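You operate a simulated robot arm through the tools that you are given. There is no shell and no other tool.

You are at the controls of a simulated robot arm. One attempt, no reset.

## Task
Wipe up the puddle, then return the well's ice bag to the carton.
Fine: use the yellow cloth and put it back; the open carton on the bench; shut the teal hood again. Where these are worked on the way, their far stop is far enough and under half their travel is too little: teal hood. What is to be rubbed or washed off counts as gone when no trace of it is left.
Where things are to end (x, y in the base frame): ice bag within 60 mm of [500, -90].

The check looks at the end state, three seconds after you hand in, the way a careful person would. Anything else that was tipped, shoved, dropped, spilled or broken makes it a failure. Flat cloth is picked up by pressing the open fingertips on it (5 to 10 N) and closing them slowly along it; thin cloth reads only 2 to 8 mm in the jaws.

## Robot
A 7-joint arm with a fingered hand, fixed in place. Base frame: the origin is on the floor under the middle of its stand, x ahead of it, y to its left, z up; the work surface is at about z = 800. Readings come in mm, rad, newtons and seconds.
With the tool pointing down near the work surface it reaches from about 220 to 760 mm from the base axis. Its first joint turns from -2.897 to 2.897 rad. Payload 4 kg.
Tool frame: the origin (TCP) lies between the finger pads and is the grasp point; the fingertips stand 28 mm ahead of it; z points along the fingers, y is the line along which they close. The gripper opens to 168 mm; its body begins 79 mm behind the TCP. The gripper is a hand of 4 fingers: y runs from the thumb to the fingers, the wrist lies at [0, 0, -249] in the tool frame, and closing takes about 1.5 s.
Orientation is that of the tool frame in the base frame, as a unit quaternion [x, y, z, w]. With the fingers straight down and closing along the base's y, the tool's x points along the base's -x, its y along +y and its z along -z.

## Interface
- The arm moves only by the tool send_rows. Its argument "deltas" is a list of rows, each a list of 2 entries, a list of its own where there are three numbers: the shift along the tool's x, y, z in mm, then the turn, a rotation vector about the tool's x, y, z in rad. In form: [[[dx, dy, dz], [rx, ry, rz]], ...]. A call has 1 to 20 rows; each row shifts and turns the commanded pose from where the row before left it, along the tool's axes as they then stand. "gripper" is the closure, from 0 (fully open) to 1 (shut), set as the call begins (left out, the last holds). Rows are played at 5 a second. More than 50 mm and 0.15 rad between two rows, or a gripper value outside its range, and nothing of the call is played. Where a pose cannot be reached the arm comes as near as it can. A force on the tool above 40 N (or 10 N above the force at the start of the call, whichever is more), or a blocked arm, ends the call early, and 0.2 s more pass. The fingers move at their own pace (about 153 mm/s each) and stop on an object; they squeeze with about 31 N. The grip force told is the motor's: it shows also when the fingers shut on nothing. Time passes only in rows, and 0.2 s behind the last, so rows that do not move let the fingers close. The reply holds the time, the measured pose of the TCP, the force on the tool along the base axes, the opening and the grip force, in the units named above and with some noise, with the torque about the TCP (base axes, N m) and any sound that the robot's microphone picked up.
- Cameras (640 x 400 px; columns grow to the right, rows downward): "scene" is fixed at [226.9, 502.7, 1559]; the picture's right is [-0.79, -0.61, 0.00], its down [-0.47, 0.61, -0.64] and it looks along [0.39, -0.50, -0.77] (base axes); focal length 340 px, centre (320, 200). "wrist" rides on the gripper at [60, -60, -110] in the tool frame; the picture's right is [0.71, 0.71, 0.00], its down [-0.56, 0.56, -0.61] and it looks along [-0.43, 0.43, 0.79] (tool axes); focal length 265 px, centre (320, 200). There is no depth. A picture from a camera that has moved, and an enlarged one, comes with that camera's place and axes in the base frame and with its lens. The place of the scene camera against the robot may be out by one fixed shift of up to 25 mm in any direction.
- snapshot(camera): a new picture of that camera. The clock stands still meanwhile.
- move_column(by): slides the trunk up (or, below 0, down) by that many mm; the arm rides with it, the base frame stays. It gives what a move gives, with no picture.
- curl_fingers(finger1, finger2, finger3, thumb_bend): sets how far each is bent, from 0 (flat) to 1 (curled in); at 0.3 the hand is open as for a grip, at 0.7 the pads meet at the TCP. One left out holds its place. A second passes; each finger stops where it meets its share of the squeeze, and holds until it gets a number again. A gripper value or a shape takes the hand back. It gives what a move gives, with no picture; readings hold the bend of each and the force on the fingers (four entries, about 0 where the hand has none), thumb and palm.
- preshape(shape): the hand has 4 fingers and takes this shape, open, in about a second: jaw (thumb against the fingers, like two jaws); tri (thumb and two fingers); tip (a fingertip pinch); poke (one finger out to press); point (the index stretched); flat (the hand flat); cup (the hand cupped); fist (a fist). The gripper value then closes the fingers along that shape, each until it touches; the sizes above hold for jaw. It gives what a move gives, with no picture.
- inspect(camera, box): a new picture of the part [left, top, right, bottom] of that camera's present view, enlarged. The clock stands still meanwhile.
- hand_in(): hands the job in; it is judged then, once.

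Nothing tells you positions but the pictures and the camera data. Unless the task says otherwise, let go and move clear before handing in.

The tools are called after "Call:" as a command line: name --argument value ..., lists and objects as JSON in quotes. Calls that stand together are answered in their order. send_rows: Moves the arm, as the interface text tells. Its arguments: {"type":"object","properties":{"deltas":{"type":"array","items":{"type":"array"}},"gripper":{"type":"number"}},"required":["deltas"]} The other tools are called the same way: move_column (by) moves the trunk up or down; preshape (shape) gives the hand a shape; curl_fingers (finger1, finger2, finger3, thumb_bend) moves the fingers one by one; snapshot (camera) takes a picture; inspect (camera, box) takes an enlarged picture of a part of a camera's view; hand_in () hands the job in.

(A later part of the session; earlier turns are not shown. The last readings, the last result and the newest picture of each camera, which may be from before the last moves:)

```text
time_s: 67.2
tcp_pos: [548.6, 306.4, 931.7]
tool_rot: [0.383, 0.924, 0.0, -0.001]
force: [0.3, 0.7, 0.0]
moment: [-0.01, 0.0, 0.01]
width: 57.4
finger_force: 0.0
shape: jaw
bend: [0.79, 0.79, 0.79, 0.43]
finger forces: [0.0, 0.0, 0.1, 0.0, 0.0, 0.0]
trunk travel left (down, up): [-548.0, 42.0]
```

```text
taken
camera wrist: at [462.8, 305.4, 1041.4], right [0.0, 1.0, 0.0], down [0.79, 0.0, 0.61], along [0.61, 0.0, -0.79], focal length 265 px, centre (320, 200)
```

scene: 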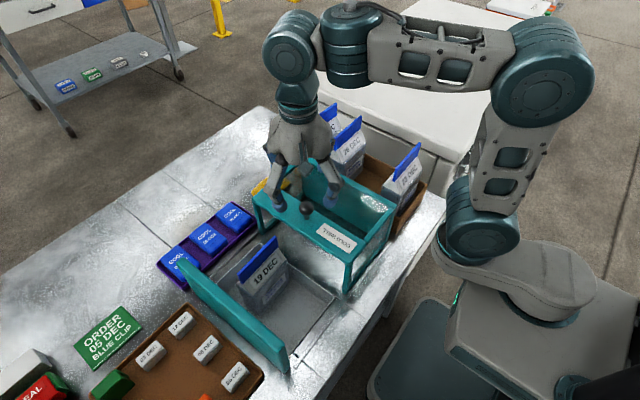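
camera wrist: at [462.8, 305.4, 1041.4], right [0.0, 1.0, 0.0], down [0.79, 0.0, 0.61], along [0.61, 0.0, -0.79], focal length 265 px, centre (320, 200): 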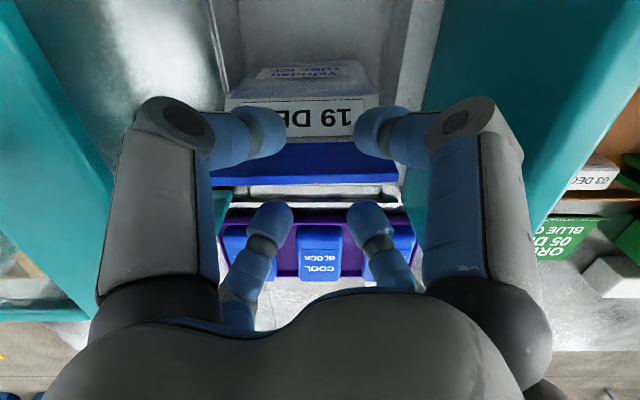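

Call:
send_rows --deltas '[[[0, 0, 10], [0, 0, 0]], [[0, 0, 10], [0, 0, 0]], [[0, 0, 5], [0, 0, 0]], [[0, 0, 0], [0, 0, 0]]]'

Call:
snapshot --camera "wrist"

Call:
inspect --camera "scene" --box '[190, 190, 350, 330]'

```text
time_s: 68.2
tcp_pos: [549.1, 305.8, 905.5]
tool_rot: [0.383, 0.924, 0.0, 0.001]
force: [0.2, 0.2, 0.9]
moment: [0.01, -0.02, -0.03]
width: 57.5
finger_force: 0.2
shape: jaw
bend: [0.79, 0.79, 0.79, 0.43]
finger forces: [0.1, 0.0, 0.1, 0.0, 0.0, 0.0]
trunk travel left (down, up): [-548.0, 42.0]
```

```text
taken
camera wrist: at [463.1, 305.5, 1015.0], right [0.0, 1.0, 0.0], down [0.79, 0.0, 0.61], along [0.61, 0.0, -0.79], focal length 265 px, centre (320, 200)
```

wrist: 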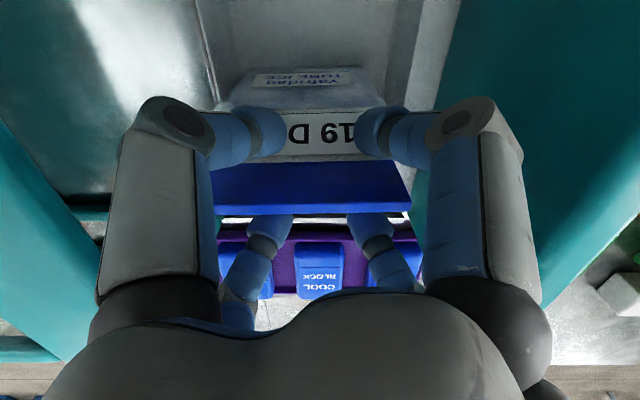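

```text
2.86 times, centred on (270, 260) of scene
camera zoom: at [226.9, 502.7, 1559.0], right [-0.79, -0.61, 0.0], down [-0.47, 0.61, -0.64], along [0.39, -0.5, -0.77], focal length 970 px, centre (463, 29)
```

zoom: 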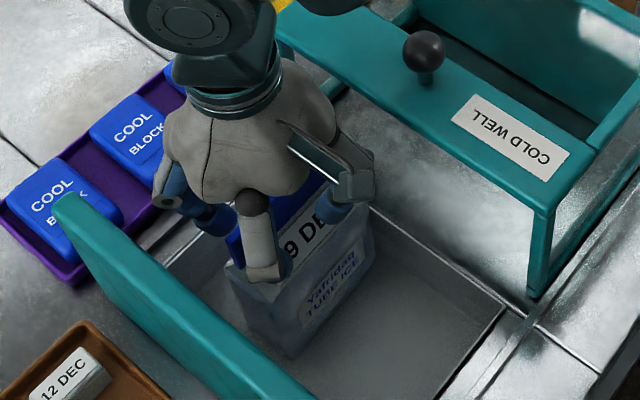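

Digits straddle the clip with no contact. I'm closing slowly on it.

Call:
send_rows --deltas '[[[0, 0, 0], [0, 0, 0]], [[0, 0, 0], [0, 0, 0]]]' --gripper 0.78

Call:
send_rows --deltas '[[[0, 0, 0], [0, 0, 0]], [[0, 0, 0], [0, 0, 0]], [[0, 0, 0], [0, 0, 0]], [[0, 0, 0], [0, 0, 0]]]' --gripper 1.0

Call:
snapshot --camera "wrist"

```text
time_s: 68.8
tcp_pos: [548.3, 305.6, 906.4]
tool_rot: [0.382, 0.924, 0.0, 0.0]
force: [-0.5, 0.4, 0.1]
moment: [0.02, 0.02, 0.01]
width: 37.4
finger_force: 0.0
shape: jaw
bend: [0.77, 0.77, 0.77, 0.51]
finger forces: [0.0, 0.0, 0.1, 0.0, 0.0, 0.0]
trunk travel left (down, up): [-548.0, 42.0]
```

```text
time_s: 69.8
tcp_pos: [549.9, 305.5, 906.2]
tool_rot: [0.383, 0.924, -0.001, 0.0]
force: [-0.5, -0.2, 1.0]
moment: [0.03, 0.02, 0.0]
width: 9.7
finger_force: 30.8
shape: jaw
bend: [0.73, 0.73, 0.73, 0.65]
finger forces: [27.8, 28.6, 27.3, 0.1, 28.2, 0.0]
trunk travel left (down, up): [-548.0, 42.0]
```

```text
taken
camera wrist: at [463.3, 305.6, 1015.0], right [0.0, 1.0, 0.0], down [0.79, 0.0, 0.61], along [0.61, 0.0, -0.79], focal length 265 px, centre (320, 200)
```

wrist: 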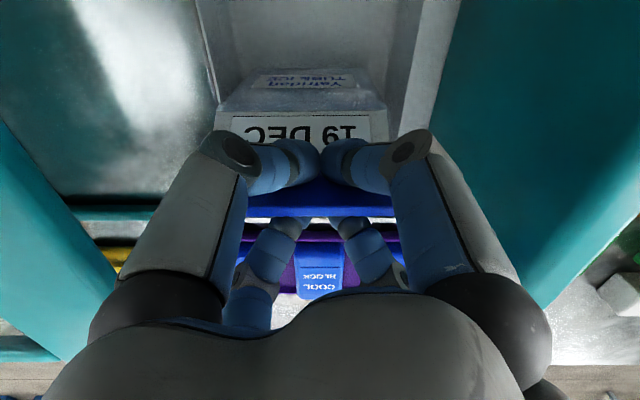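

The clip is held by all four digits at about 28 N each. I'll lift slowly and check the hold.

Call:
send_rows --deltas '[[[0, 0, -5], [0, 0, 0]], [[0, 0, -8], [0, 0, 0]], [[0, 0, -10], [0, 0, 0]], [[0, 0, 0], [0, 0, 0]]]'

Call:
snapshot --camera "wrist"

Call:
inspect --camera "scene" --box '[190, 190, 350, 330]'

```text
time_s: 70.8
tcp_pos: [550.9, 306.5, 928.6]
tool_rot: [0.383, 0.924, 0.0, -0.001]
force: [-0.2, 0.6, -3.2]
moment: [0.03, 0.0, -0.02]
width: 9.7
finger_force: 30.7
shape: jaw
bend: [0.73, 0.73, 0.73, 0.65]
finger forces: [28.3, 29.0, 27.7, 0.0, 28.6, 0.0]
trunk travel left (down, up): [-548.0, 42.0]
```

```text
taken
camera wrist: at [464.0, 305.7, 1038.1], right [0.0, 1.0, 0.0], down [0.79, 0.0, 0.61], along [0.61, 0.0, -0.79], focal length 265 px, centre (320, 200)
```

wrist: 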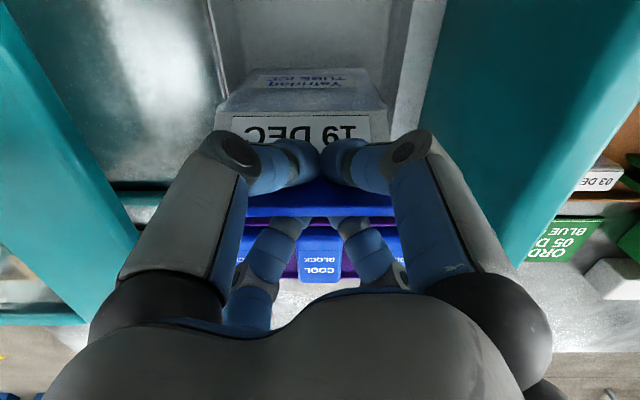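

```text
2.86 times, centred on (270, 260) of scene
camera zoom: at [226.9, 502.7, 1559.0], right [-0.79, -0.61, 0.0], down [-0.47, 0.61, -0.64], along [0.39, -0.5, -0.77], focal length 970 px, centre (463, 29)
```

zoom: 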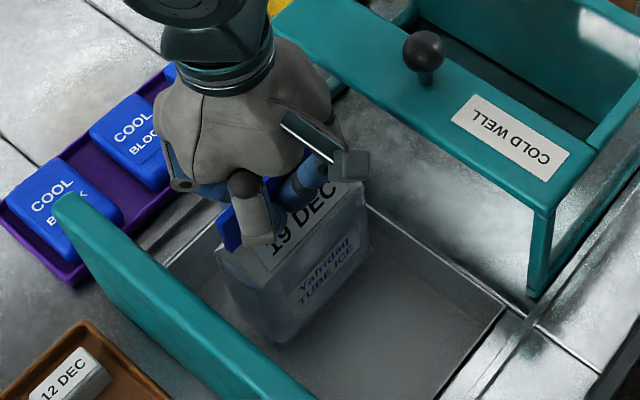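

The bag is held and light (about 3 N). I'll lift it straight up, slightly away from the hood edge, until it clears the hood.

Call:
send_rows --deltas '[[[3, 3, -10], [0, 0, 0]], [[3, 3, -15], [0, 0, 0]], [[0, 0, -25], [0, 0, 0]], [[0, 0, -30], [0, 0, 0]], [[0, 0, -30], [0, 0, 0]], [[0, 0, -30], [0, 0, 0]], [[0, 0, -30], [0, 0, 0]], [[0, 0, -30], [0, 0, 0]], [[0, 0, -30], [0, 0, 0]], [[0, 0, 0], [0, 0, 0]]]'

Call:
snapshot --camera "wrist"

Call:
snapshot --camera "scene"

```text
time_s: 73.0
tcp_pos: [545.3, 314.9, 1158.2]
tool_rot: [0.383, 0.924, 0.0, 0.0]
force: [0.0, -0.1, -3.0]
moment: [0.03, 0.01, -0.01]
width: 9.6
finger_force: 30.8
shape: jaw
bend: [0.73, 0.73, 0.73, 0.65]
finger forces: [32.0, 32.6, 31.4, 0.0, 32.0, 0.1]
trunk travel left (down, up): [-548.0, 42.0]
```

```text
taken
camera wrist: at [461.0, 314.6, 1267.3], right [0.0, 1.0, 0.0], down [0.79, 0.0, 0.61], along [0.61, 0.0, -0.79], focal length 265 px, centre (320, 200)
```

wrist: 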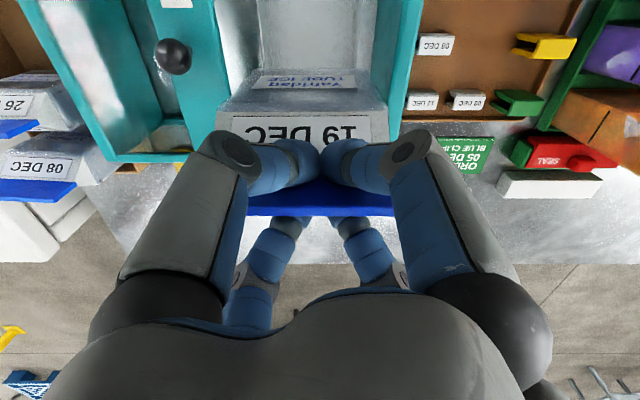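

```text
taken
```

scene: 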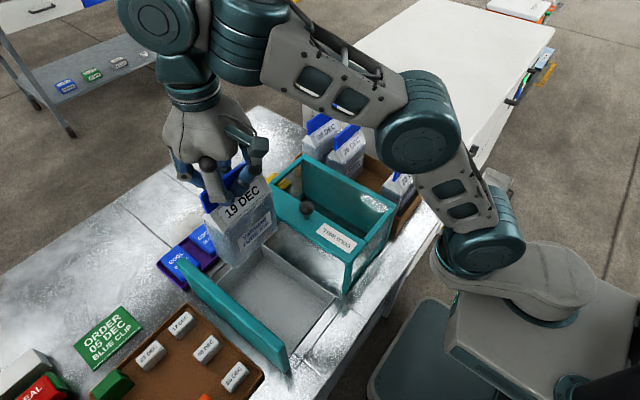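

The slots in the carton are 88 mm apart (x≈674, 586, –, 411), so the empty one is centred at about (499, -90). I'll raise the bag until its bottom clears the knob and check the reach.

Call:
send_rows --deltas '[[[0, 0, -20], [0, 0, 0]], [[0, 0, -20], [0, 0, 0]], [[0, 0, -10], [0, 0, 0]], [[0, 0, 0], [0, 0, 0]]]'

Call:
snapshot --camera "scene"

```text
time_s: 74.0
tcp_pos: [543.4, 308.1, 1178.1]
tool_rot: [0.382, 0.924, 0.0, 0.0]
force: [-0.5, 0.0, -2.6]
moment: [0.06, 0.0, -0.01]
width: 9.5
finger_force: 31.7
shape: jaw
bend: [0.73, 0.73, 0.73, 0.65]
finger forces: [32.3, 32.8, 31.6, 0.0, 32.2, 0.1]
out of reach, approached as far as the arm can: row 1, 2, 3
trunk travel left (down, up): [-548.0, 42.0]
```

```text
taken
```

scene: 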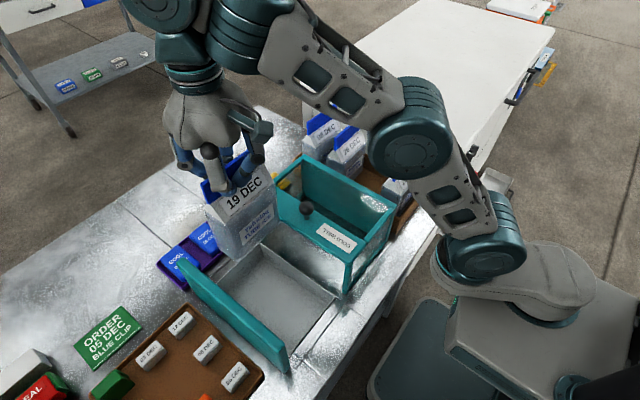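

The arm is at its upper limit here, so I'll raise the trunk for the extra height.

Call:
move_column --by 40

Call:
snapshot --camera "wrist"

```text
time_s: 74.8
tcp_pos: [544.0, 309.3, 1218.5]
tool_rot: [0.383, 0.924, -0.001, 0.0]
force: [-0.1, -0.6, -3.3]
moment: [-0.01, 0.01, 0.0]
width: 9.7
finger_force: 31.2
shape: jaw
bend: [0.73, 0.73, 0.73, 0.65]
finger forces: [32.3, 32.8, 31.6, 0.1, 32.3, 0.0]
trunk travel left (down, up): [-588.0, 2.0]
```

```text
taken
camera wrist: at [457.4, 308.9, 1327.1], right [0.0, 1.0, 0.0], down [0.79, 0.0, 0.61], along [0.61, 0.0, -0.79], focal length 265 px, centre (320, 200)
```

wrist: 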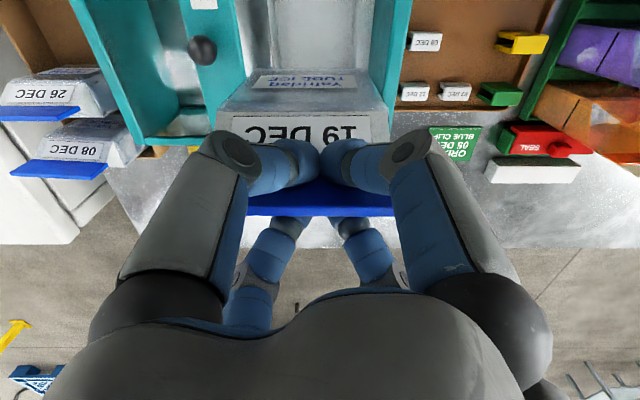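

Call:
send_rows --deltas '[[[-10, -10, 0], [0, 0, 0]], [[-14, -14, 0], [0, 0, 0]], [[0, 0, 0], [0, 0, 0]]]'

```text
time_s: 75.6
tcp_pos: [542.2, 273.2, 1216.1]
tool_rot: [0.383, 0.924, 0.0, 0.0]
force: [-0.3, -0.3, -3.5]
moment: [0.04, 0.03, -0.03]
width: 9.4
finger_force: 31.0
shape: jaw
bend: [0.73, 0.73, 0.73, 0.65]
finger forces: [32.5, 32.8, 31.8, 0.1, 32.3, 0.0]
trunk travel left (down, up): [-588.0, 2.0]
```

Call:
send_rows --deltas '[[[-31.8, -10.6, 0], [0, 0, 0]], [[-22.6, -22.6, 0], [0, 0, 0]], [[-22.6, -22.6, 0], [0, 0, 0]], [[-22.6, -22.6, 0], [0, 0, 0]], [[-22.6, -22.6, 0], [0, 0, 0]], [[-22.6, -22.6, 0], [0, 0, 0]], [[0, 0, 0], [0, 0, 0]]]'

Call:
snapshot --camera "scene"

Call:
snapshot --camera "wrist"

```text
time_s: 77.2
tcp_pos: [557.8, 85.3, 1218.3]
tool_rot: [0.382, 0.924, -0.001, 0.0]
force: [-0.7, 0.5, -3.5]
moment: [0.01, 0.02, -0.01]
width: 9.4
finger_force: 30.9
shape: jaw
bend: [0.73, 0.73, 0.73, 0.66]
finger forces: [32.5, 33.1, 32.0, 0.1, 32.3, 0.0]
trunk travel left (down, up): [-588.0, 2.0]
```

```text
taken
```

scene: 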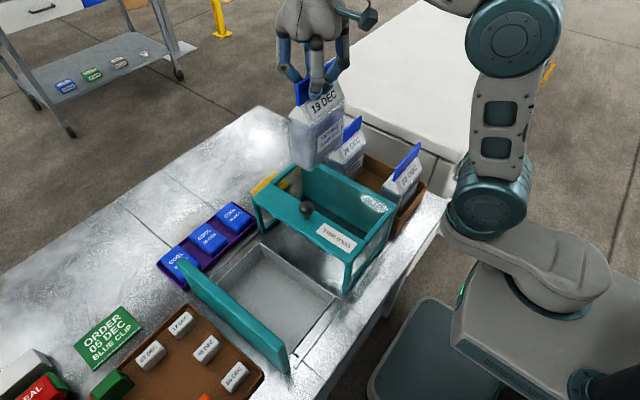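

```text
taken
camera wrist: at [471.3, 85.0, 1326.9], right [0.0, 1.0, 0.0], down [0.79, 0.0, 0.61], along [0.61, 0.0, -0.79], focal length 265 px, centre (320, 200)
```

wrist: 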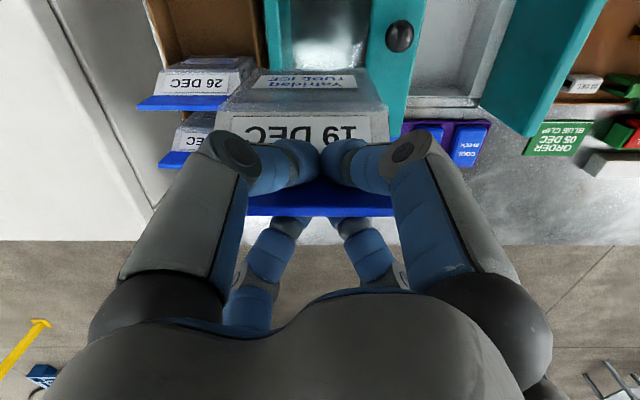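

The bag has passed over the hood, so now it goes above the empty slot.

Call:
send_rows --deltas '[[[-14.7, -31.1, 0], [0, 0, 0]], [[-14.7, -31.1, 0], [0, 0, 0]], [[-14.7, -31.1, 0], [0, 0, 0]], [[-14.7, -31.1, 0], [0, 0, 0]], [[-14.7, -31.1, 0], [0, 0, 0]], [[0, 0, 0], [0, 0, 0]]]'

Call:
snapshot --camera "scene"

Call:
snapshot --camera "wrist"

Call:
inspect --camera "scene" --box '[280, 60, 440, 240]'

```text
time_s: 78.6
tcp_pos: [496.8, -76.8, 1220.5]
tool_rot: [0.383, 0.924, 0.0, 0.0]
force: [0.1, -0.4, -3.7]
moment: [0.05, 0.0, 0.0]
width: 9.8
finger_force: 31.0
shape: jaw
bend: [0.73, 0.73, 0.73, 0.66]
finger forces: [32.6, 33.3, 32.0, 0.0, 32.4, 0.0]
trunk travel left (down, up): [-588.0, 2.0]
```

```text
taken
```

scene: 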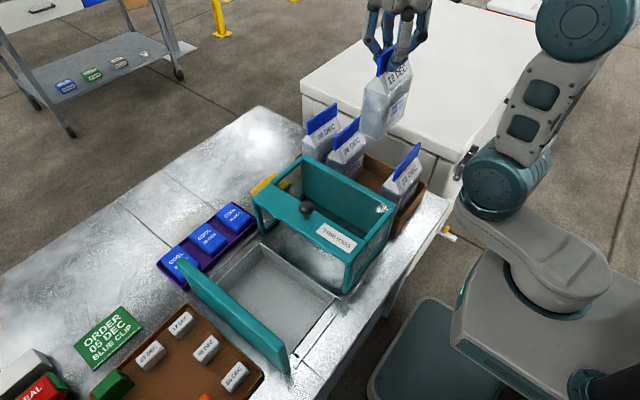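

```text
taken
camera wrist: at [411.5, -77.3, 1328.8], right [0.0, 1.0, 0.0], down [0.79, 0.0, 0.61], along [0.61, 0.0, -0.79], focal length 265 px, centre (320, 200)
```

wrist: 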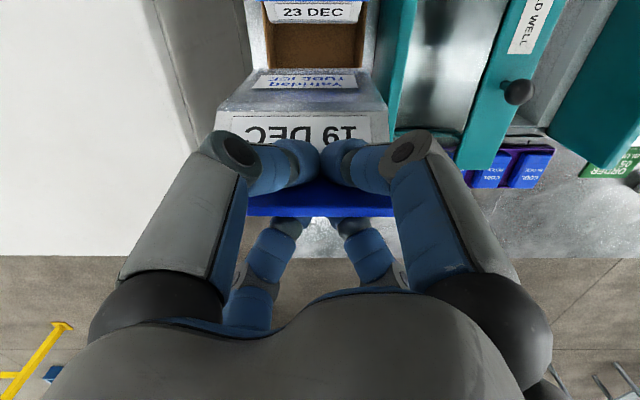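

```text
2.22 times, centred on (360, 150) of scene
camera zoom: at [226.9, 502.7, 1559.0], right [-0.79, -0.61, 0.0], down [-0.47, 0.61, -0.64], along [0.39, -0.5, -0.77], focal length 755 px, centre (231, 311)
```

zoom: 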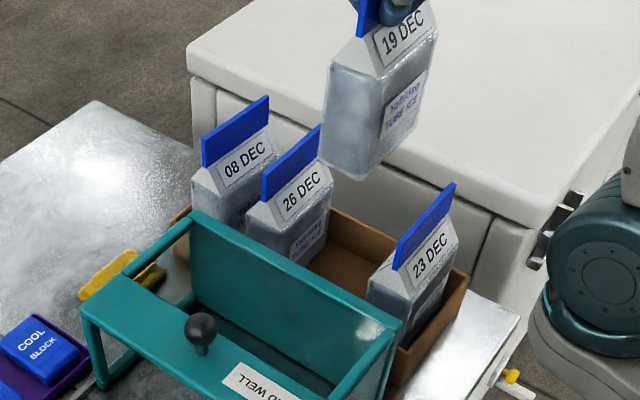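

The bag hangs plumb above the gap between 23 DEC and 26 DEC. I'll lower it partway and check the clearances.

Call:
send_rows --deltas '[[[0, 0, 25], [0, 0, 0]], [[0, 0, 25], [0, 0, 0]], [[0, 0, 25], [0, 0, 0]], [[0, 0, 20], [0, 0, 0]], [[0, 0, 0], [0, 0, 0]]]'

Call:
inspect --camera "scene" --box '[280, 60, 440, 240]'

Call:
snapshot --camera "wrist"

```text
time_s: 79.8
tcp_pos: [500.1, -77.5, 1122.4]
tool_rot: [0.383, 0.924, 0.0, 0.0]
force: [0.2, -0.8, -3.2]
moment: [0.03, 0.02, -0.01]
width: 9.7
finger_force: 30.5
shape: jaw
bend: [0.73, 0.73, 0.73, 0.66]
finger forces: [34.0, 34.5, 33.5, 0.0, 33.8, 0.0]
trunk travel left (down, up): [-588.0, 2.0]
```

```text
2.22 times, centred on (360, 150) of scene
camera zoom: at [226.9, 502.7, 1559.0], right [-0.79, -0.61, 0.0], down [-0.47, 0.61, -0.64], along [0.39, -0.5, -0.77], focal length 755 px, centre (231, 311)
```

zoom: 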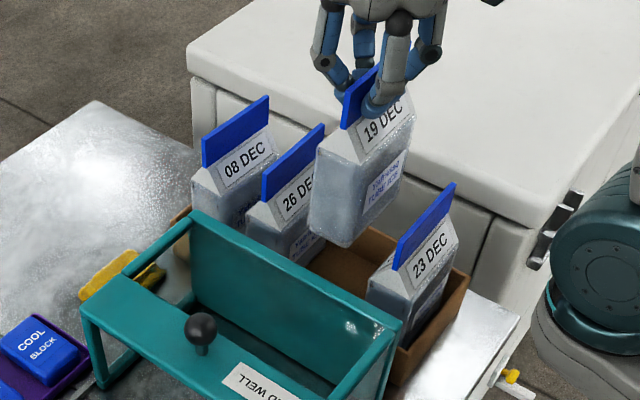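

```text
taken
camera wrist: at [414.6, -77.6, 1231.4], right [0.0, 1.0, 0.0], down [0.79, 0.0, 0.61], along [0.61, 0.0, -0.79], focal length 265 px, centre (320, 200)
```

wrist: 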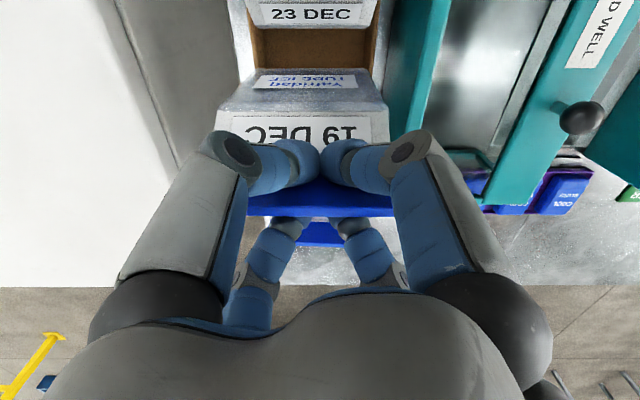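

Call:
send_rows --deltas '[[[0, 0, 20], [0, 0, 0]], [[0, 0, 20], [0, 0, 0]], [[0, 0, 20], [0, 0, 0]], [[0, 0, 15], [0, 0, 0]], [[0, 0, 0], [0, 0, 0]]]'

Call:
inspect --camera "scene" --box '[280, 60, 440, 240]'

Call:
snapshot --camera "wrist"

```text
time_s: 81.0
tcp_pos: [499.7, -76.6, 1047.6]
tool_rot: [0.383, 0.924, 0.0, 0.0]
force: [0.6, -1.2, -3.1]
moment: [0.05, 0.0, 0.01]
width: 9.5
finger_force: 31.7
shape: jaw
bend: [0.73, 0.73, 0.73, 0.66]
finger forces: [34.8, 35.3, 34.1, 0.0, 34.6, 0.0]
trunk travel left (down, up): [-588.0, 2.0]
```

```text
2.22 times, centred on (360, 150) of scene
camera zoom: at [226.9, 502.7, 1559.0], right [-0.79, -0.61, 0.0], down [-0.47, 0.61, -0.64], along [0.39, -0.5, -0.77], focal length 755 px, centre (231, 311)
```

zoom: 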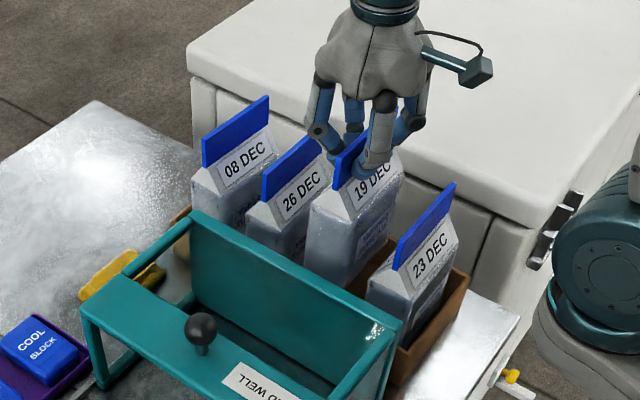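

```text
taken
camera wrist: at [413.6, -76.3, 1156.4], right [0.0, 1.0, 0.0], down [0.79, 0.0, 0.61], along [0.61, 0.0, -0.79], focal length 265 px, centre (320, 200)
```

wrist: 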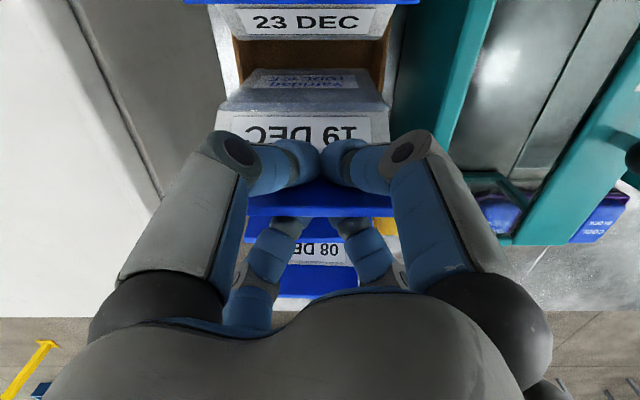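

The spacing checks out: the neighbours' clips are at x≈414 and 584, and this one is at about 501. I'll continue down slowly until the bag touches the carton floor.

Call:
send_rows --deltas '[[[4.2, 1.4, 10], [0, 0, 0]], [[0, 0, 15], [0, 0, 0]], [[0, 0, 12], [0, 0, 0]], [[0, 0, 6], [0, 0, 0]], [[0, 0, 0], [0, 0, 0]]]'

Call:
send_rows --deltas '[[[0, 0, 2], [0, 0, 0]], [[0, 0, 2], [0, 0, 0]], [[0, 0, 0], [0, 0, 0]]]'

```text
time_s: 82.2
tcp_pos: [497.9, -71.2, 1006.0]
tool_rot: [0.382, 0.924, -0.001, 0.0]
force: [-0.7, -0.2, -3.5]
moment: [0.05, -0.04, 0.0]
width: 9.5
finger_force: 30.9
shape: jaw
bend: [0.73, 0.73, 0.73, 0.66]
finger forces: [35.1, 35.6, 34.5, 0.1, 35.1, 0.0]
trunk travel left (down, up): [-588.0, 2.0]
```

```text
time_s: 83.0
tcp_pos: [497.6, -71.9, 1001.3]
tool_rot: [0.383, 0.924, 0.0, 0.0]
force: [0.6, -0.1, -3.4]
moment: [-0.02, 0.0, 0.01]
width: 9.6
finger_force: 31.7
shape: jaw
bend: [0.73, 0.73, 0.73, 0.66]
finger forces: [35.2, 35.7, 34.6, 0.1, 35.0, 0.1]
trunk travel left (down, up): [-588.0, 2.0]
```

Call:
send_rows --deltas '[[[0, 0, 2], [0, 0, 0]], [[0, 0, 2], [0, 0, 0]], [[0, 0, 0], [0, 0, 0]]]'

Call:
send_rows --deltas '[[[0, 0, 1.5], [0, 0, 0]], [[0, 0, 1.5], [0, 0, 0]], [[0, 0, 0], [0, 0, 0]]]'

Call:
inspect --camera "scene" --box '[280, 60, 440, 240]'

```text
time_s: 83.8
tcp_pos: [498.5, -73.2, 996.5]
tool_rot: [0.383, 0.924, 0.0, 0.0]
force: [-0.3, -0.6, -3.6]
moment: [0.02, 0.01, 0.01]
width: 9.3
finger_force: 30.9
shape: jaw
bend: [0.73, 0.73, 0.73, 0.66]
finger forces: [35.3, 35.8, 34.6, 0.0, 35.1, 0.0]
trunk travel left (down, up): [-588.0, 2.0]
```

```text
time_s: 84.6
tcp_pos: [497.7, -72.9, 994.6]
tool_rot: [0.383, 0.924, 0.0, 0.001]
force: [-1.2, 0.3, -3.1]
moment: [0.03, 0.0, -0.01]
width: 9.5
finger_force: 31.2
shape: jaw
bend: [0.73, 0.73, 0.73, 0.66]
finger forces: [35.2, 35.7, 34.8, 0.1, 35.1, 0.0]
trunk travel left (down, up): [-588.0, 2.0]
```

```text
2.22 times, centred on (360, 150) of scene
camera zoom: at [226.9, 502.7, 1559.0], right [-0.79, -0.61, 0.0], down [-0.47, 0.61, -0.64], along [0.39, -0.5, -0.77], focal length 755 px, centre (231, 311)
```

zoom: 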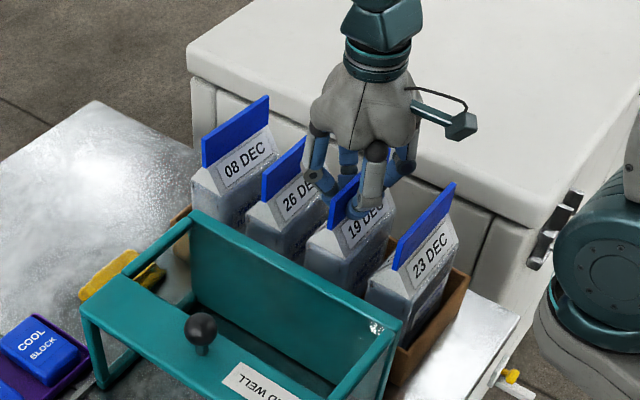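

Call:
send_rows --deltas '[[[0, 0, 1.5], [0, 0, 0]], [[0, 0, 1.5], [0, 0, 0]], [[0, 0, 0], [0, 0, 0]]]'

Call:
send_rows --deltas '[[[0, 0, 1.5], [0, 0, 0]], [[0, 0, 1.5], [0, 0, 0]], [[0, 0, 0], [0, 0, 0]]]'

```text
time_s: 85.4
tcp_pos: [497.7, -74.4, 991.0]
tool_rot: [0.383, 0.924, 0.0, 0.0]
force: [0.2, -0.3, -2.9]
moment: [0.06, -0.02, 0.0]
width: 9.5
finger_force: 30.3
shape: jaw
bend: [0.73, 0.73, 0.73, 0.66]
finger forces: [35.4, 35.8, 34.7, 0.0, 35.0, 0.1]
trunk travel left (down, up): [-588.0, 2.0]
```

```text
time_s: 86.2
tcp_pos: [498.2, -72.3, 987.8]
tool_rot: [0.382, 0.924, 0.0, -0.001]
force: [1.5, -0.4, -2.8]
moment: [-0.01, 0.0, 0.02]
width: 9.5
finger_force: 30.9
shape: jaw
bend: [0.73, 0.73, 0.73, 0.66]
finger forces: [35.3, 35.7, 35.1, 0.0, 35.4, 0.0]
trunk travel left (down, up): [-588.0, 2.0]
```

Call:
send_rows --deltas '[[[0, 0, 1.5], [0, 0, 0]], [[0, 0, 1], [0, 0, 0]], [[0, 0, 0], [0, 0, 0]]]'

Call:
send_rows --deltas '[[[0, 0, 1.5], [0, 0, 0]], [[0, 0, 1], [0, 0, 0]], [[0, 0, 0], [0, 0, 0]]]'

Call:
snapshot --camera "wrist"

Call:
inspect --camera "scene" --box '[300, 90, 420, 210]'

```text
time_s: 87.0
tcp_pos: [498.2, -72.6, 984.4]
tool_rot: [0.382, 0.924, 0.001, 0.002]
force: [0.5, 1.7, 10.4]
moment: [-0.08, 0.0, -0.02]
width: 9.6
finger_force: 31.0
shape: jaw
bend: [0.73, 0.73, 0.73, 0.66]
finger forces: [35.7, 36.6, 39.4, 0.1, 39.2, 0.1]
trunk travel left (down, up): [-588.0, 2.0]
```

```text
time_s: 87.8
tcp_pos: [497.3, -74.2, 984.5]
tool_rot: [0.383, 0.924, 0.002, 0.003]
force: [5.7, 1.1, 37.9]
moment: [-0.08, -0.05, 0.01]
width: 10.5
finger_force: 30.7
shape: jaw
bend: [0.73, 0.73, 0.73, 0.65]
finger forces: [40.5, 42.9, 46.0, 0.0, 43.5, 0.0]
trunk travel left (down, up): [-588.0, 2.0]
```

```text
taken
camera wrist: at [410.9, -72.7, 1093.3], right [0.0, 1.0, 0.0], down [0.78, 0.0, 0.62], along [0.62, 0.0, -0.78], focal length 265 px, centre (320, 200)
```

wrist: 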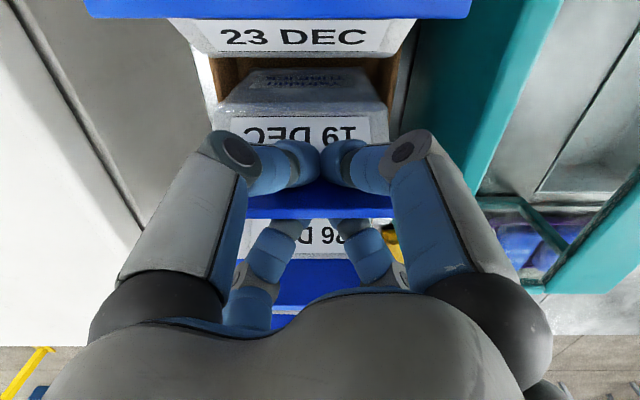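

```text
3.33 times, centred on (360, 150) of scene
camera zoom: at [226.9, 502.7, 1559.0], right [-0.79, -0.61, 0.0], down [-0.47, 0.61, -0.64], along [0.39, -0.5, -0.77], focal length 1132 px, centre (187, 367)
```

zoom: 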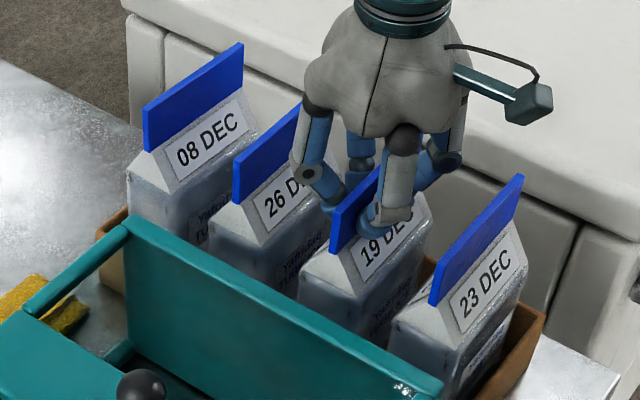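

The bag stands on the carton floor, level with its neighbours. I'll relieve the pressing force, then open only slightly.

Call:
send_rows --deltas '[[[0, 0, -2], [0, 0, 0]], [[0, 0, -0.5], [0, 0, 0]], [[0, 0, 0], [0, 0, 0]]]'

```text
time_s: 88.6
tcp_pos: [497.5, -73.1, 986.1]
tool_rot: [0.383, 0.924, 0.001, -0.001]
force: [3.0, 1.2, 11.6]
moment: [-0.09, -0.1, 0.06]
width: 10.1
finger_force: 31.0
shape: jaw
bend: [0.73, 0.73, 0.73, 0.65]
finger forces: [38.5, 39.8, 42.9, 0.1, 41.2, 0.0]
trunk travel left (down, up): [-588.0, 2.0]
```

Call:
send_rows --deltas '[[[0, 0, -0.8], [0, 0, 0]], [[0, 0, 0], [0, 0, 0]]]'

Call:
send_rows --deltas '[[[0, 0, 0], [0, 0, 0]], [[0, 0, 0], [0, 0, 0]], [[0, 0, 0], [0, 0, 0]], [[0, 0, 0], [0, 0, 0]]]' --gripper 0.75

Call:
snapshot --camera "wrist"

Call:
inspect --camera "scene" --box '[300, 90, 420, 210]'

```text
time_s: 89.2
tcp_pos: [497.4, -74.0, 985.9]
tool_rot: [0.383, 0.924, 0.0, -0.001]
force: [1.4, 1.7, 0.4]
moment: [-0.03, -0.02, 0.04]
width: 10.1
finger_force: 30.7
shape: jaw
bend: [0.73, 0.73, 0.73, 0.65]
finger forces: [38.5, 38.2, 41.1, 0.1, 40.2, 0.0]
trunk travel left (down, up): [-588.0, 2.0]
```

```text
time_s: 90.2
tcp_pos: [497.6, -73.9, 986.0]
tool_rot: [0.382, 0.924, 0.001, -0.001]
force: [0.0, -0.5, 0.1]
moment: [-0.04, 0.0, -0.02]
width: 41.9
finger_force: 0.1
shape: jaw
bend: [0.78, 0.78, 0.78, 0.49]
finger forces: [0.0, 0.0, 0.1, 0.1, 0.1, 0.0]
trunk travel left (down, up): [-588.0, 2.0]
```

```text
taken
camera wrist: at [411.8, -73.6, 1095.6], right [0.0, 1.0, 0.0], down [0.79, 0.0, 0.61], along [0.61, 0.0, -0.79], focal length 265 px, centre (320, 200)
```

wrist: 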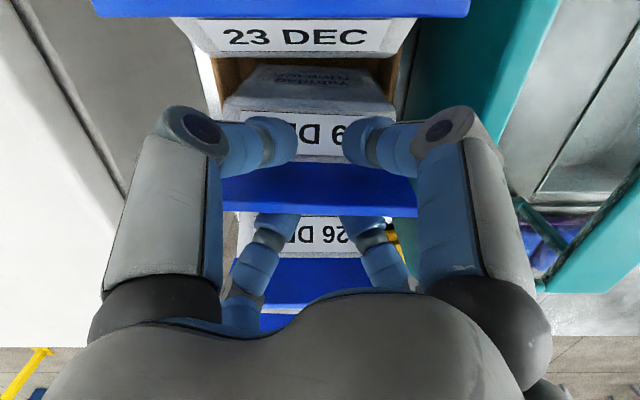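

```text
3.33 times, centred on (360, 150) of scene
camera zoom: at [226.9, 502.7, 1559.0], right [-0.79, -0.61, 0.0], down [-0.47, 0.61, -0.64], along [0.39, -0.5, -0.77], focal length 1132 px, centre (187, 367)
```

zoom: 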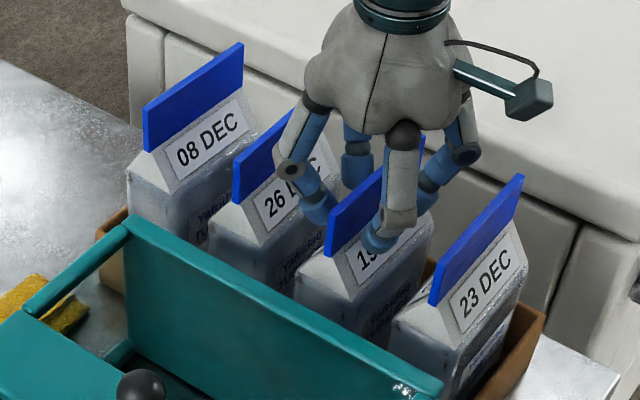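

Released cleanly and the bag stands by itself. I'll rise straight up.

Call:
send_rows --deltas '[[[0, 0, -8], [0, 0, 0]], [[0, 0, -12], [0, 0, 0]], [[0, 0, -20], [0, 0, 0]], [[0, 0, -25], [0, 0, 0]], [[0, 0, -30], [0, 0, 0]], [[0, 0, -30], [0, 0, 0]], [[0, 0, 0], [0, 0, 0]]]'

Call:
snapshot --camera "wrist"

Call:
snapshot --camera "scene"

Call:
inspect --camera "scene" --box '[280, 90, 440, 240]'

```text
time_s: 91.8
tcp_pos: [499.5, -71.9, 1113.7]
tool_rot: [0.383, 0.924, 0.0, 0.001]
force: [0.4, 0.4, 0.2]
moment: [-0.01, 0.0, 0.0]
width: 41.6
finger_force: 0.0
shape: jaw
bend: [0.78, 0.78, 0.78, 0.49]
finger forces: [0.1, 0.0, 0.0, 0.0, 0.1, 0.0]
trunk travel left (down, up): [-588.0, 2.0]
```

```text
taken
camera wrist: at [413.0, -73.0, 1222.9], right [0.0, 1.0, 0.0], down [0.79, 0.0, 0.61], along [0.61, 0.0, -0.79], focal length 265 px, centre (320, 200)
```

wrist: 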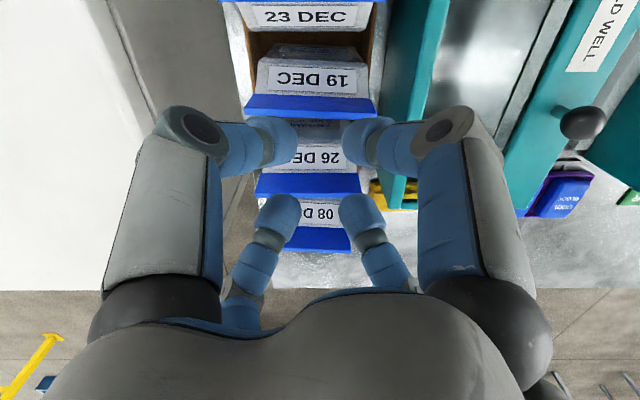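

```text
taken
```

scene: 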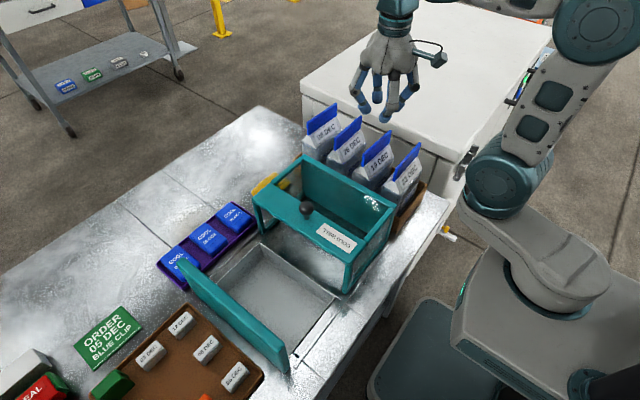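

```text
2.67 times, centred on (360, 165) of scene
camera zoom: at [226.9, 502.7, 1559.0], right [-0.79, -0.61, 0.0], down [-0.47, 0.61, -0.64], along [0.39, -0.5, -0.77], focal length 906 px, centre (213, 293)
```

zoom: 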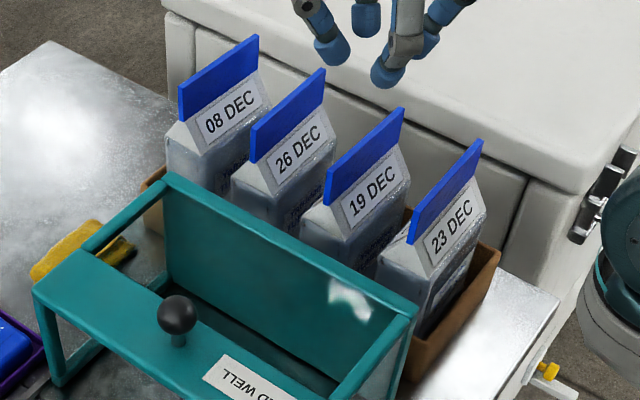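

The bag now stands in line with the others in the carton. Next I'll go back to the knob at about (509, 178) to shut the hood.

Call:
send_rows --deltas '[[[24.4, 26.1, 0], [0, 0, 0]], [[24.4, 26.1, 0], [0, 0, 0]], [[24.4, 26.1, 0], [0, 0, 0]], [[24.4, 26.1, 0], [0, 0, 0]], [[24.4, 26.1, 0], [0, 0, 0]], [[24.4, 26.1, 0], [0, 0, 0]], [[24.4, 26.1, 0], [0, 0, 0]], [[0, 0, 0], [0, 0, 0]]]' --gripper 0.5

Call:
snapshot --camera "wrist"

```text
time_s: 93.6
tcp_pos: [505.5, 176.4, 1114.5]
tool_rot: [0.383, 0.924, 0.0, 0.0]
force: [-0.2, -0.5, 0.4]
moment: [-0.01, -0.03, 0.03]
width: 83.4
finger_force: 0.1
shape: jaw
bend: [0.34, 0.34, 0.34, 0.34]
finger forces: [0.1, 0.1, 0.0, 0.0, 0.0, 0.0]
trunk travel left (down, up): [-588.0, 2.0]
```

```text
taken
camera wrist: at [419.2, 176.7, 1222.9], right [0.0, 1.0, 0.0], down [0.79, 0.0, 0.61], along [0.61, 0.0, -0.79], focal length 265 px, centre (320, 200)
```

wrist: 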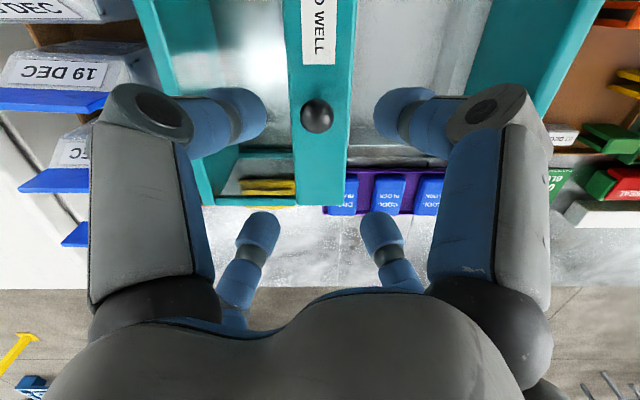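

Call:
send_rows --deltas '[[[-2, 0.5, 30], [0, 0, 0]], [[0, 0, 30], [0, 0, 0]], [[0, 0, 30], [0, 0, 0]], [[0, 0, 20], [0, 0, 0]], [[0, 0, 0], [0, 0, 0]]]'

Call:
snapshot --camera "wrist"

Call:
inspect --camera "scene" --box '[240, 130, 400, 270]'

```text
time_s: 94.8
tcp_pos: [508.6, 177.0, 1000.9]
tool_rot: [0.382, 0.924, 0.0, 0.001]
force: [0.1, 0.4, -0.4]
moment: [0.0, 0.0, 0.03]
width: 83.6
finger_force: 0.0
shape: jaw
bend: [0.34, 0.34, 0.34, 0.34]
finger forces: [0.1, 0.0, 0.0, 0.0, 0.0, 0.0]
trunk travel left (down, up): [-588.0, 2.0]
```

```text
taken
camera wrist: at [422.9, 176.3, 1109.5], right [0.0, 1.0, 0.0], down [0.79, 0.0, 0.61], along [0.61, 0.0, -0.79], focal length 265 px, centre (320, 200)
```

wrist: 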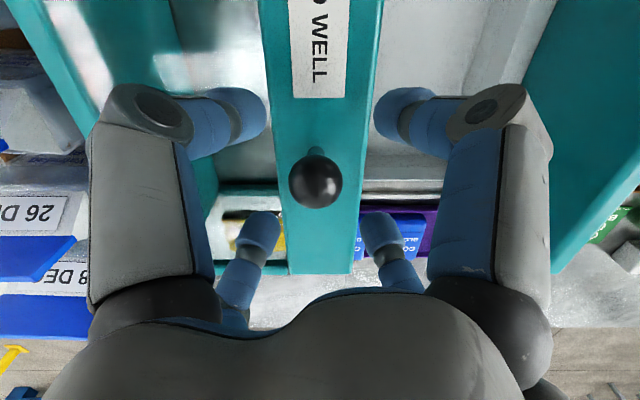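

```text
2.86 times, centred on (320, 200) of scene
camera zoom: at [226.9, 502.7, 1559.0], right [-0.79, -0.61, 0.0], down [-0.47, 0.61, -0.64], along [0.39, -0.5, -0.77], focal length 970 px, centre (320, 200)
```

zoom: 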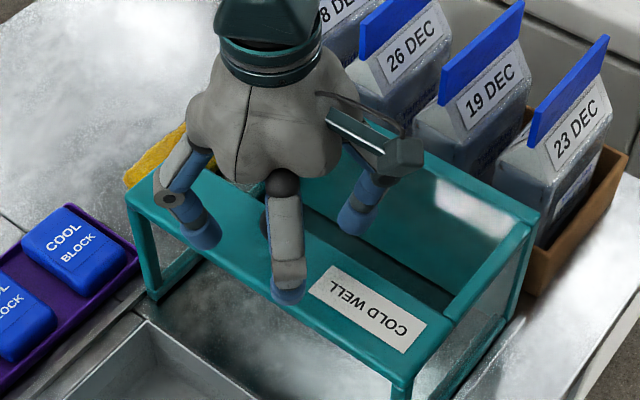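

Call:
send_rows --deltas '[[[-0.7, -2.8, 4], [0, 0, 0]], [[0, 0, 4], [0, 0, 0]], [[0, 0, 0], [0, 0, 0]]]'

Call:
send_rows --deltas '[[[0, 0, 0], [0, 0, 0]], [[0, 0, 0], [0, 0, 0]], [[0, 0, 0], [0, 0, 0]]]' --gripper 0.8

Call:
snapshot --camera "wrist"

```text
time_s: 95.6
tcp_pos: [507.9, 173.8, 991.6]
tool_rot: [0.383, 0.924, 0.0, 0.0]
force: [0.4, 0.0, 0.3]
moment: [-0.02, -0.02, -0.01]
width: 83.6
finger_force: 0.0
shape: jaw
bend: [0.34, 0.34, 0.34, 0.34]
finger forces: [0.0, 0.0, 0.0, 0.1, 0.0, 0.0]
trunk travel left (down, up): [-588.0, 2.0]
```

```text
time_s: 96.4
tcp_pos: [508.7, 173.1, 992.6]
tool_rot: [0.382, 0.924, 0.0, 0.0]
force: [0.2, 0.0, -0.3]
moment: [0.0, 0.0, -0.01]
width: 34.0
finger_force: 0.0
shape: jaw
bend: [0.77, 0.77, 0.77, 0.53]
finger forces: [0.0, 0.0, 0.1, 0.1, 0.0, 0.0]
trunk travel left (down, up): [-588.0, 2.0]
```

```text
taken
camera wrist: at [421.9, 173.7, 1102.0], right [0.0, 1.0, 0.0], down [0.79, 0.0, 0.61], along [0.61, 0.0, -0.79], focal length 265 px, centre (320, 200)
```

wrist: 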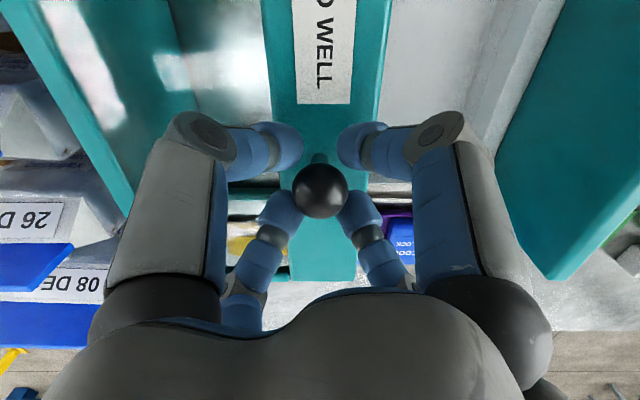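

The knob is caged with no load. I'm pushing the hood back toward shut (+y).

Call:
send_rows --deltas '[[[3, 3, 0], [0, 0, 0]], [[5, 5, 0], [0, 0, 0]], [[7, 7, 0], [0, 0, 0]], [[7, 7, 0], [0, 0, 0]], [[7, 7, 0], [0, 0, 0]], [[0, 0, 0], [0, 0, 0]]]'

Call:
snapshot --camera "scene"

```text
time_s: 97.8
tcp_pos: [508.0, 216.4, 993.0]
tool_rot: [0.383, 0.924, 0.001, -0.001]
force: [1.9, -0.7, -1.6]
moment: [0.04, 0.05, -0.01]
width: 33.8
finger_force: 0.0
shape: jaw
bend: [0.77, 0.77, 0.76, 0.52]
finger forces: [0.0, 0.0, 2.7, 0.0, 0.9, 0.1]
trunk travel left (down, up): [-588.0, 2.0]
```

```text
taken
```

scene: 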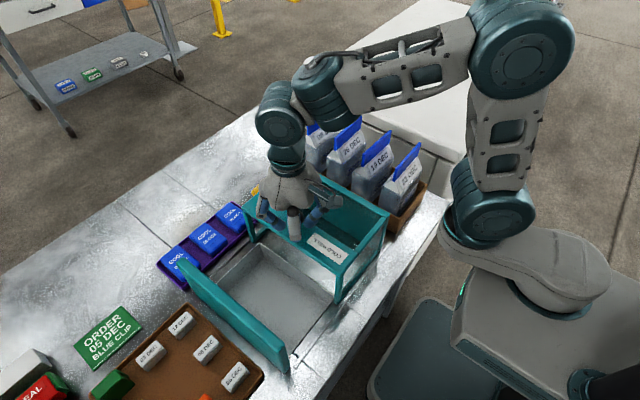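

Call:
send_rows --deltas '[[[7, 7, 0], [0, 0, 0]], [[7, 7, 0], [0, 0, 0]], [[7, 7, 0], [0, 0, 0]], [[7, 7, 0], [0, 0, 0]], [[7, 7, 0], [0, 0, 0]], [[7, 7, 0], [0, 0, 0]], [[7, 7, 0], [0, 0, 0]], [[7, 7, 0], [0, 0, 0]], [[7, 7, 0], [0, 0, 0]], [[7, 7, 0], [0, 0, 0]], [[7, 7, 0], [0, 0, 0]], [[0, 0, 0], [0, 0, 0]]]'

Call:
inspect --camera "scene" --box '[160, 180, 370, 390]'

```text
time_s: 100.4
tcp_pos: [507.3, 322.7, 992.6]
tool_rot: [0.383, 0.924, 0.0, 0.0]
force: [1.5, -0.3, -1.6]
moment: [0.02, -0.03, 0.01]
width: 34.1
finger_force: 0.1
shape: jaw
bend: [0.77, 0.77, 0.76, 0.52]
finger forces: [0.1, 0.1, 2.6, 0.0, 0.9, 0.0]
trunk travel left (down, up): [-588.0, 2.0]
```

```text
1.90 times, centred on (265, 285) of scene
camera zoom: at [226.9, 502.7, 1559.0], right [-0.79, -0.61, 0.0], down [-0.47, 0.61, -0.64], along [0.39, -0.5, -0.77], focal length 647 px, centre (425, 38)
```

zoom: 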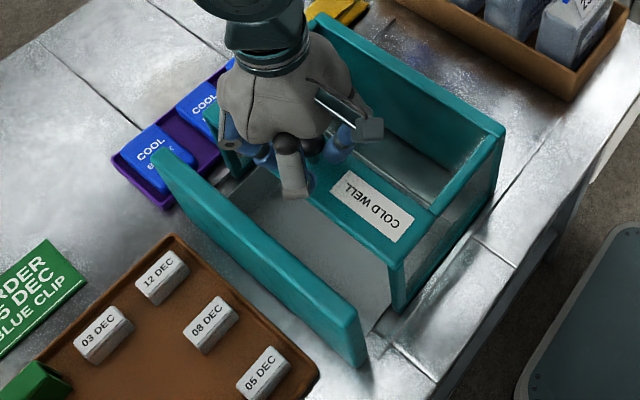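

Call:
send_rows --deltas '[[[3.5, 3.5, 0], [0, 0, 0]], [[3.5, 3.5, 0], [0, 0, 0]], [[3.5, 3.5, 0], [0, 0, 0]], [[3.5, 3.5, 0], [0, 0, 0]], [[3.5, 3.5, 0], [0, 0, 0]], [[1.5, 1.5, 0], [0, 0, 0]], [[0, 0, 0], [0, 0, 0]]]'

Call:
send_rows --deltas '[[[1.4, 1.4, 0], [0, 0, 0]], [[1.4, 1.4, 0], [0, 0, 0]], [[1.4, 1.4, 0], [0, 0, 0]], [[0, 0, 0], [0, 0, 0]]]'

Call:
inspect --camera "scene" --box '[160, 180, 370, 390]'

```text
time_s: 102.0
tcp_pos: [505.6, 351.2, 992.8]
tool_rot: [0.382, 0.924, 0.0, -0.001]
force: [2.4, -0.8, 0.4]
moment: [-0.02, -0.05, 0.0]
width: 34.2
finger_force: 0.0
shape: jaw
bend: [0.77, 0.77, 0.76, 0.52]
finger forces: [0.0, 0.0, 2.5, 0.0, 0.5, 0.0]
trunk travel left (down, up): [-588.0, 2.0]
```

```text
time_s: 103.0
tcp_pos: [507.5, 355.8, 992.6]
tool_rot: [0.383, 0.924, 0.0, 0.0]
force: [2.4, -0.7, -0.4]
moment: [-0.02, -0.05, 0.03]
width: 34.1
finger_force: 0.0
shape: jaw
bend: [0.77, 0.77, 0.76, 0.53]
finger forces: [0.1, 0.1, 3.0, 0.1, 0.4, 0.1]
trunk travel left (down, up): [-588.0, 2.0]
```

```text
1.90 times, centred on (265, 285) of scene
camera zoom: at [226.9, 502.7, 1559.0], right [-0.79, -0.61, 0.0], down [-0.47, 0.61, -0.64], along [0.39, -0.5, -0.77], focal length 647 px, centre (425, 38)
```

zoom: 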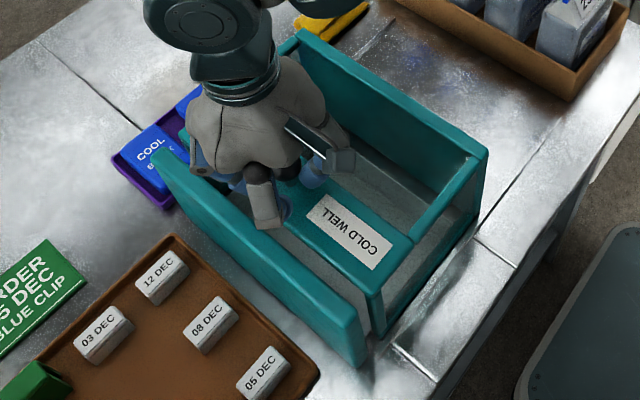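

A gap is still visible at the wall, so I'll keep pushing in small steps until the stop.

Call:
send_rows --deltas '[[[1.4, 1.4, 0], [0, 0, 0]], [[1.4, 1.4, 0], [0, 0, 0]], [[1.4, 1.4, 0], [0, 0, 0]], [[1.4, 1.4, 0], [0, 0, 0]], [[0, 0, 0], [0, 0, 0]]]'

Call:
send_rows --deltas '[[[0.7, 0.7, 0], [0, 0, 0]], [[0.7, 0.7, 0], [0, 0, 0]], [[0.7, 0.7, 0], [0, 0, 0]], [[0, 0, 0], [0, 0, 0]]]'

Call:
inspect --camera "scene" --box '[160, 180, 370, 390]'

```text
time_s: 104.2
tcp_pos: [506.6, 364.3, 994.8]
tool_rot: [0.383, 0.924, 0.0, 0.0]
force: [3.1, 0.0, -1.8]
moment: [0.06, -0.05, 0.04]
width: 34.0
finger_force: 0.1
shape: jaw
bend: [0.77, 0.77, 0.76, 0.53]
finger forces: [0.1, 0.0, 3.0, 0.1, 0.4, 0.1]
trunk travel left (down, up): [-588.0, 2.0]
```

```text
time_s: 105.2
tcp_pos: [506.4, 365.8, 993.8]
tool_rot: [0.383, 0.924, 0.0, 0.0]
force: [1.3, -1.6, 0.4]
moment: [-0.05, -0.01, -0.01]
width: 34.1
finger_force: 0.1
shape: jaw
bend: [0.77, 0.77, 0.76, 0.53]
finger forces: [0.0, 0.0, 2.3, 0.0, 0.1, 0.0]
trunk travel left (down, up): [-588.0, 2.0]
```

```text
1.90 times, centred on (265, 285) of scene
camera zoom: at [226.9, 502.7, 1559.0], right [-0.79, -0.61, 0.0], down [-0.47, 0.61, -0.64], along [0.39, -0.5, -0.77], focal length 647 px, centre (425, 38)
```

zoom: 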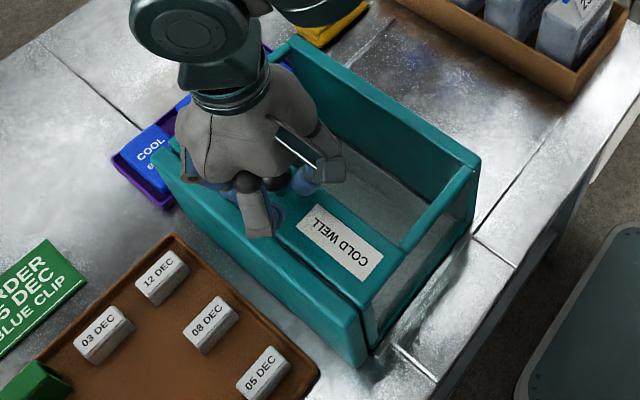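

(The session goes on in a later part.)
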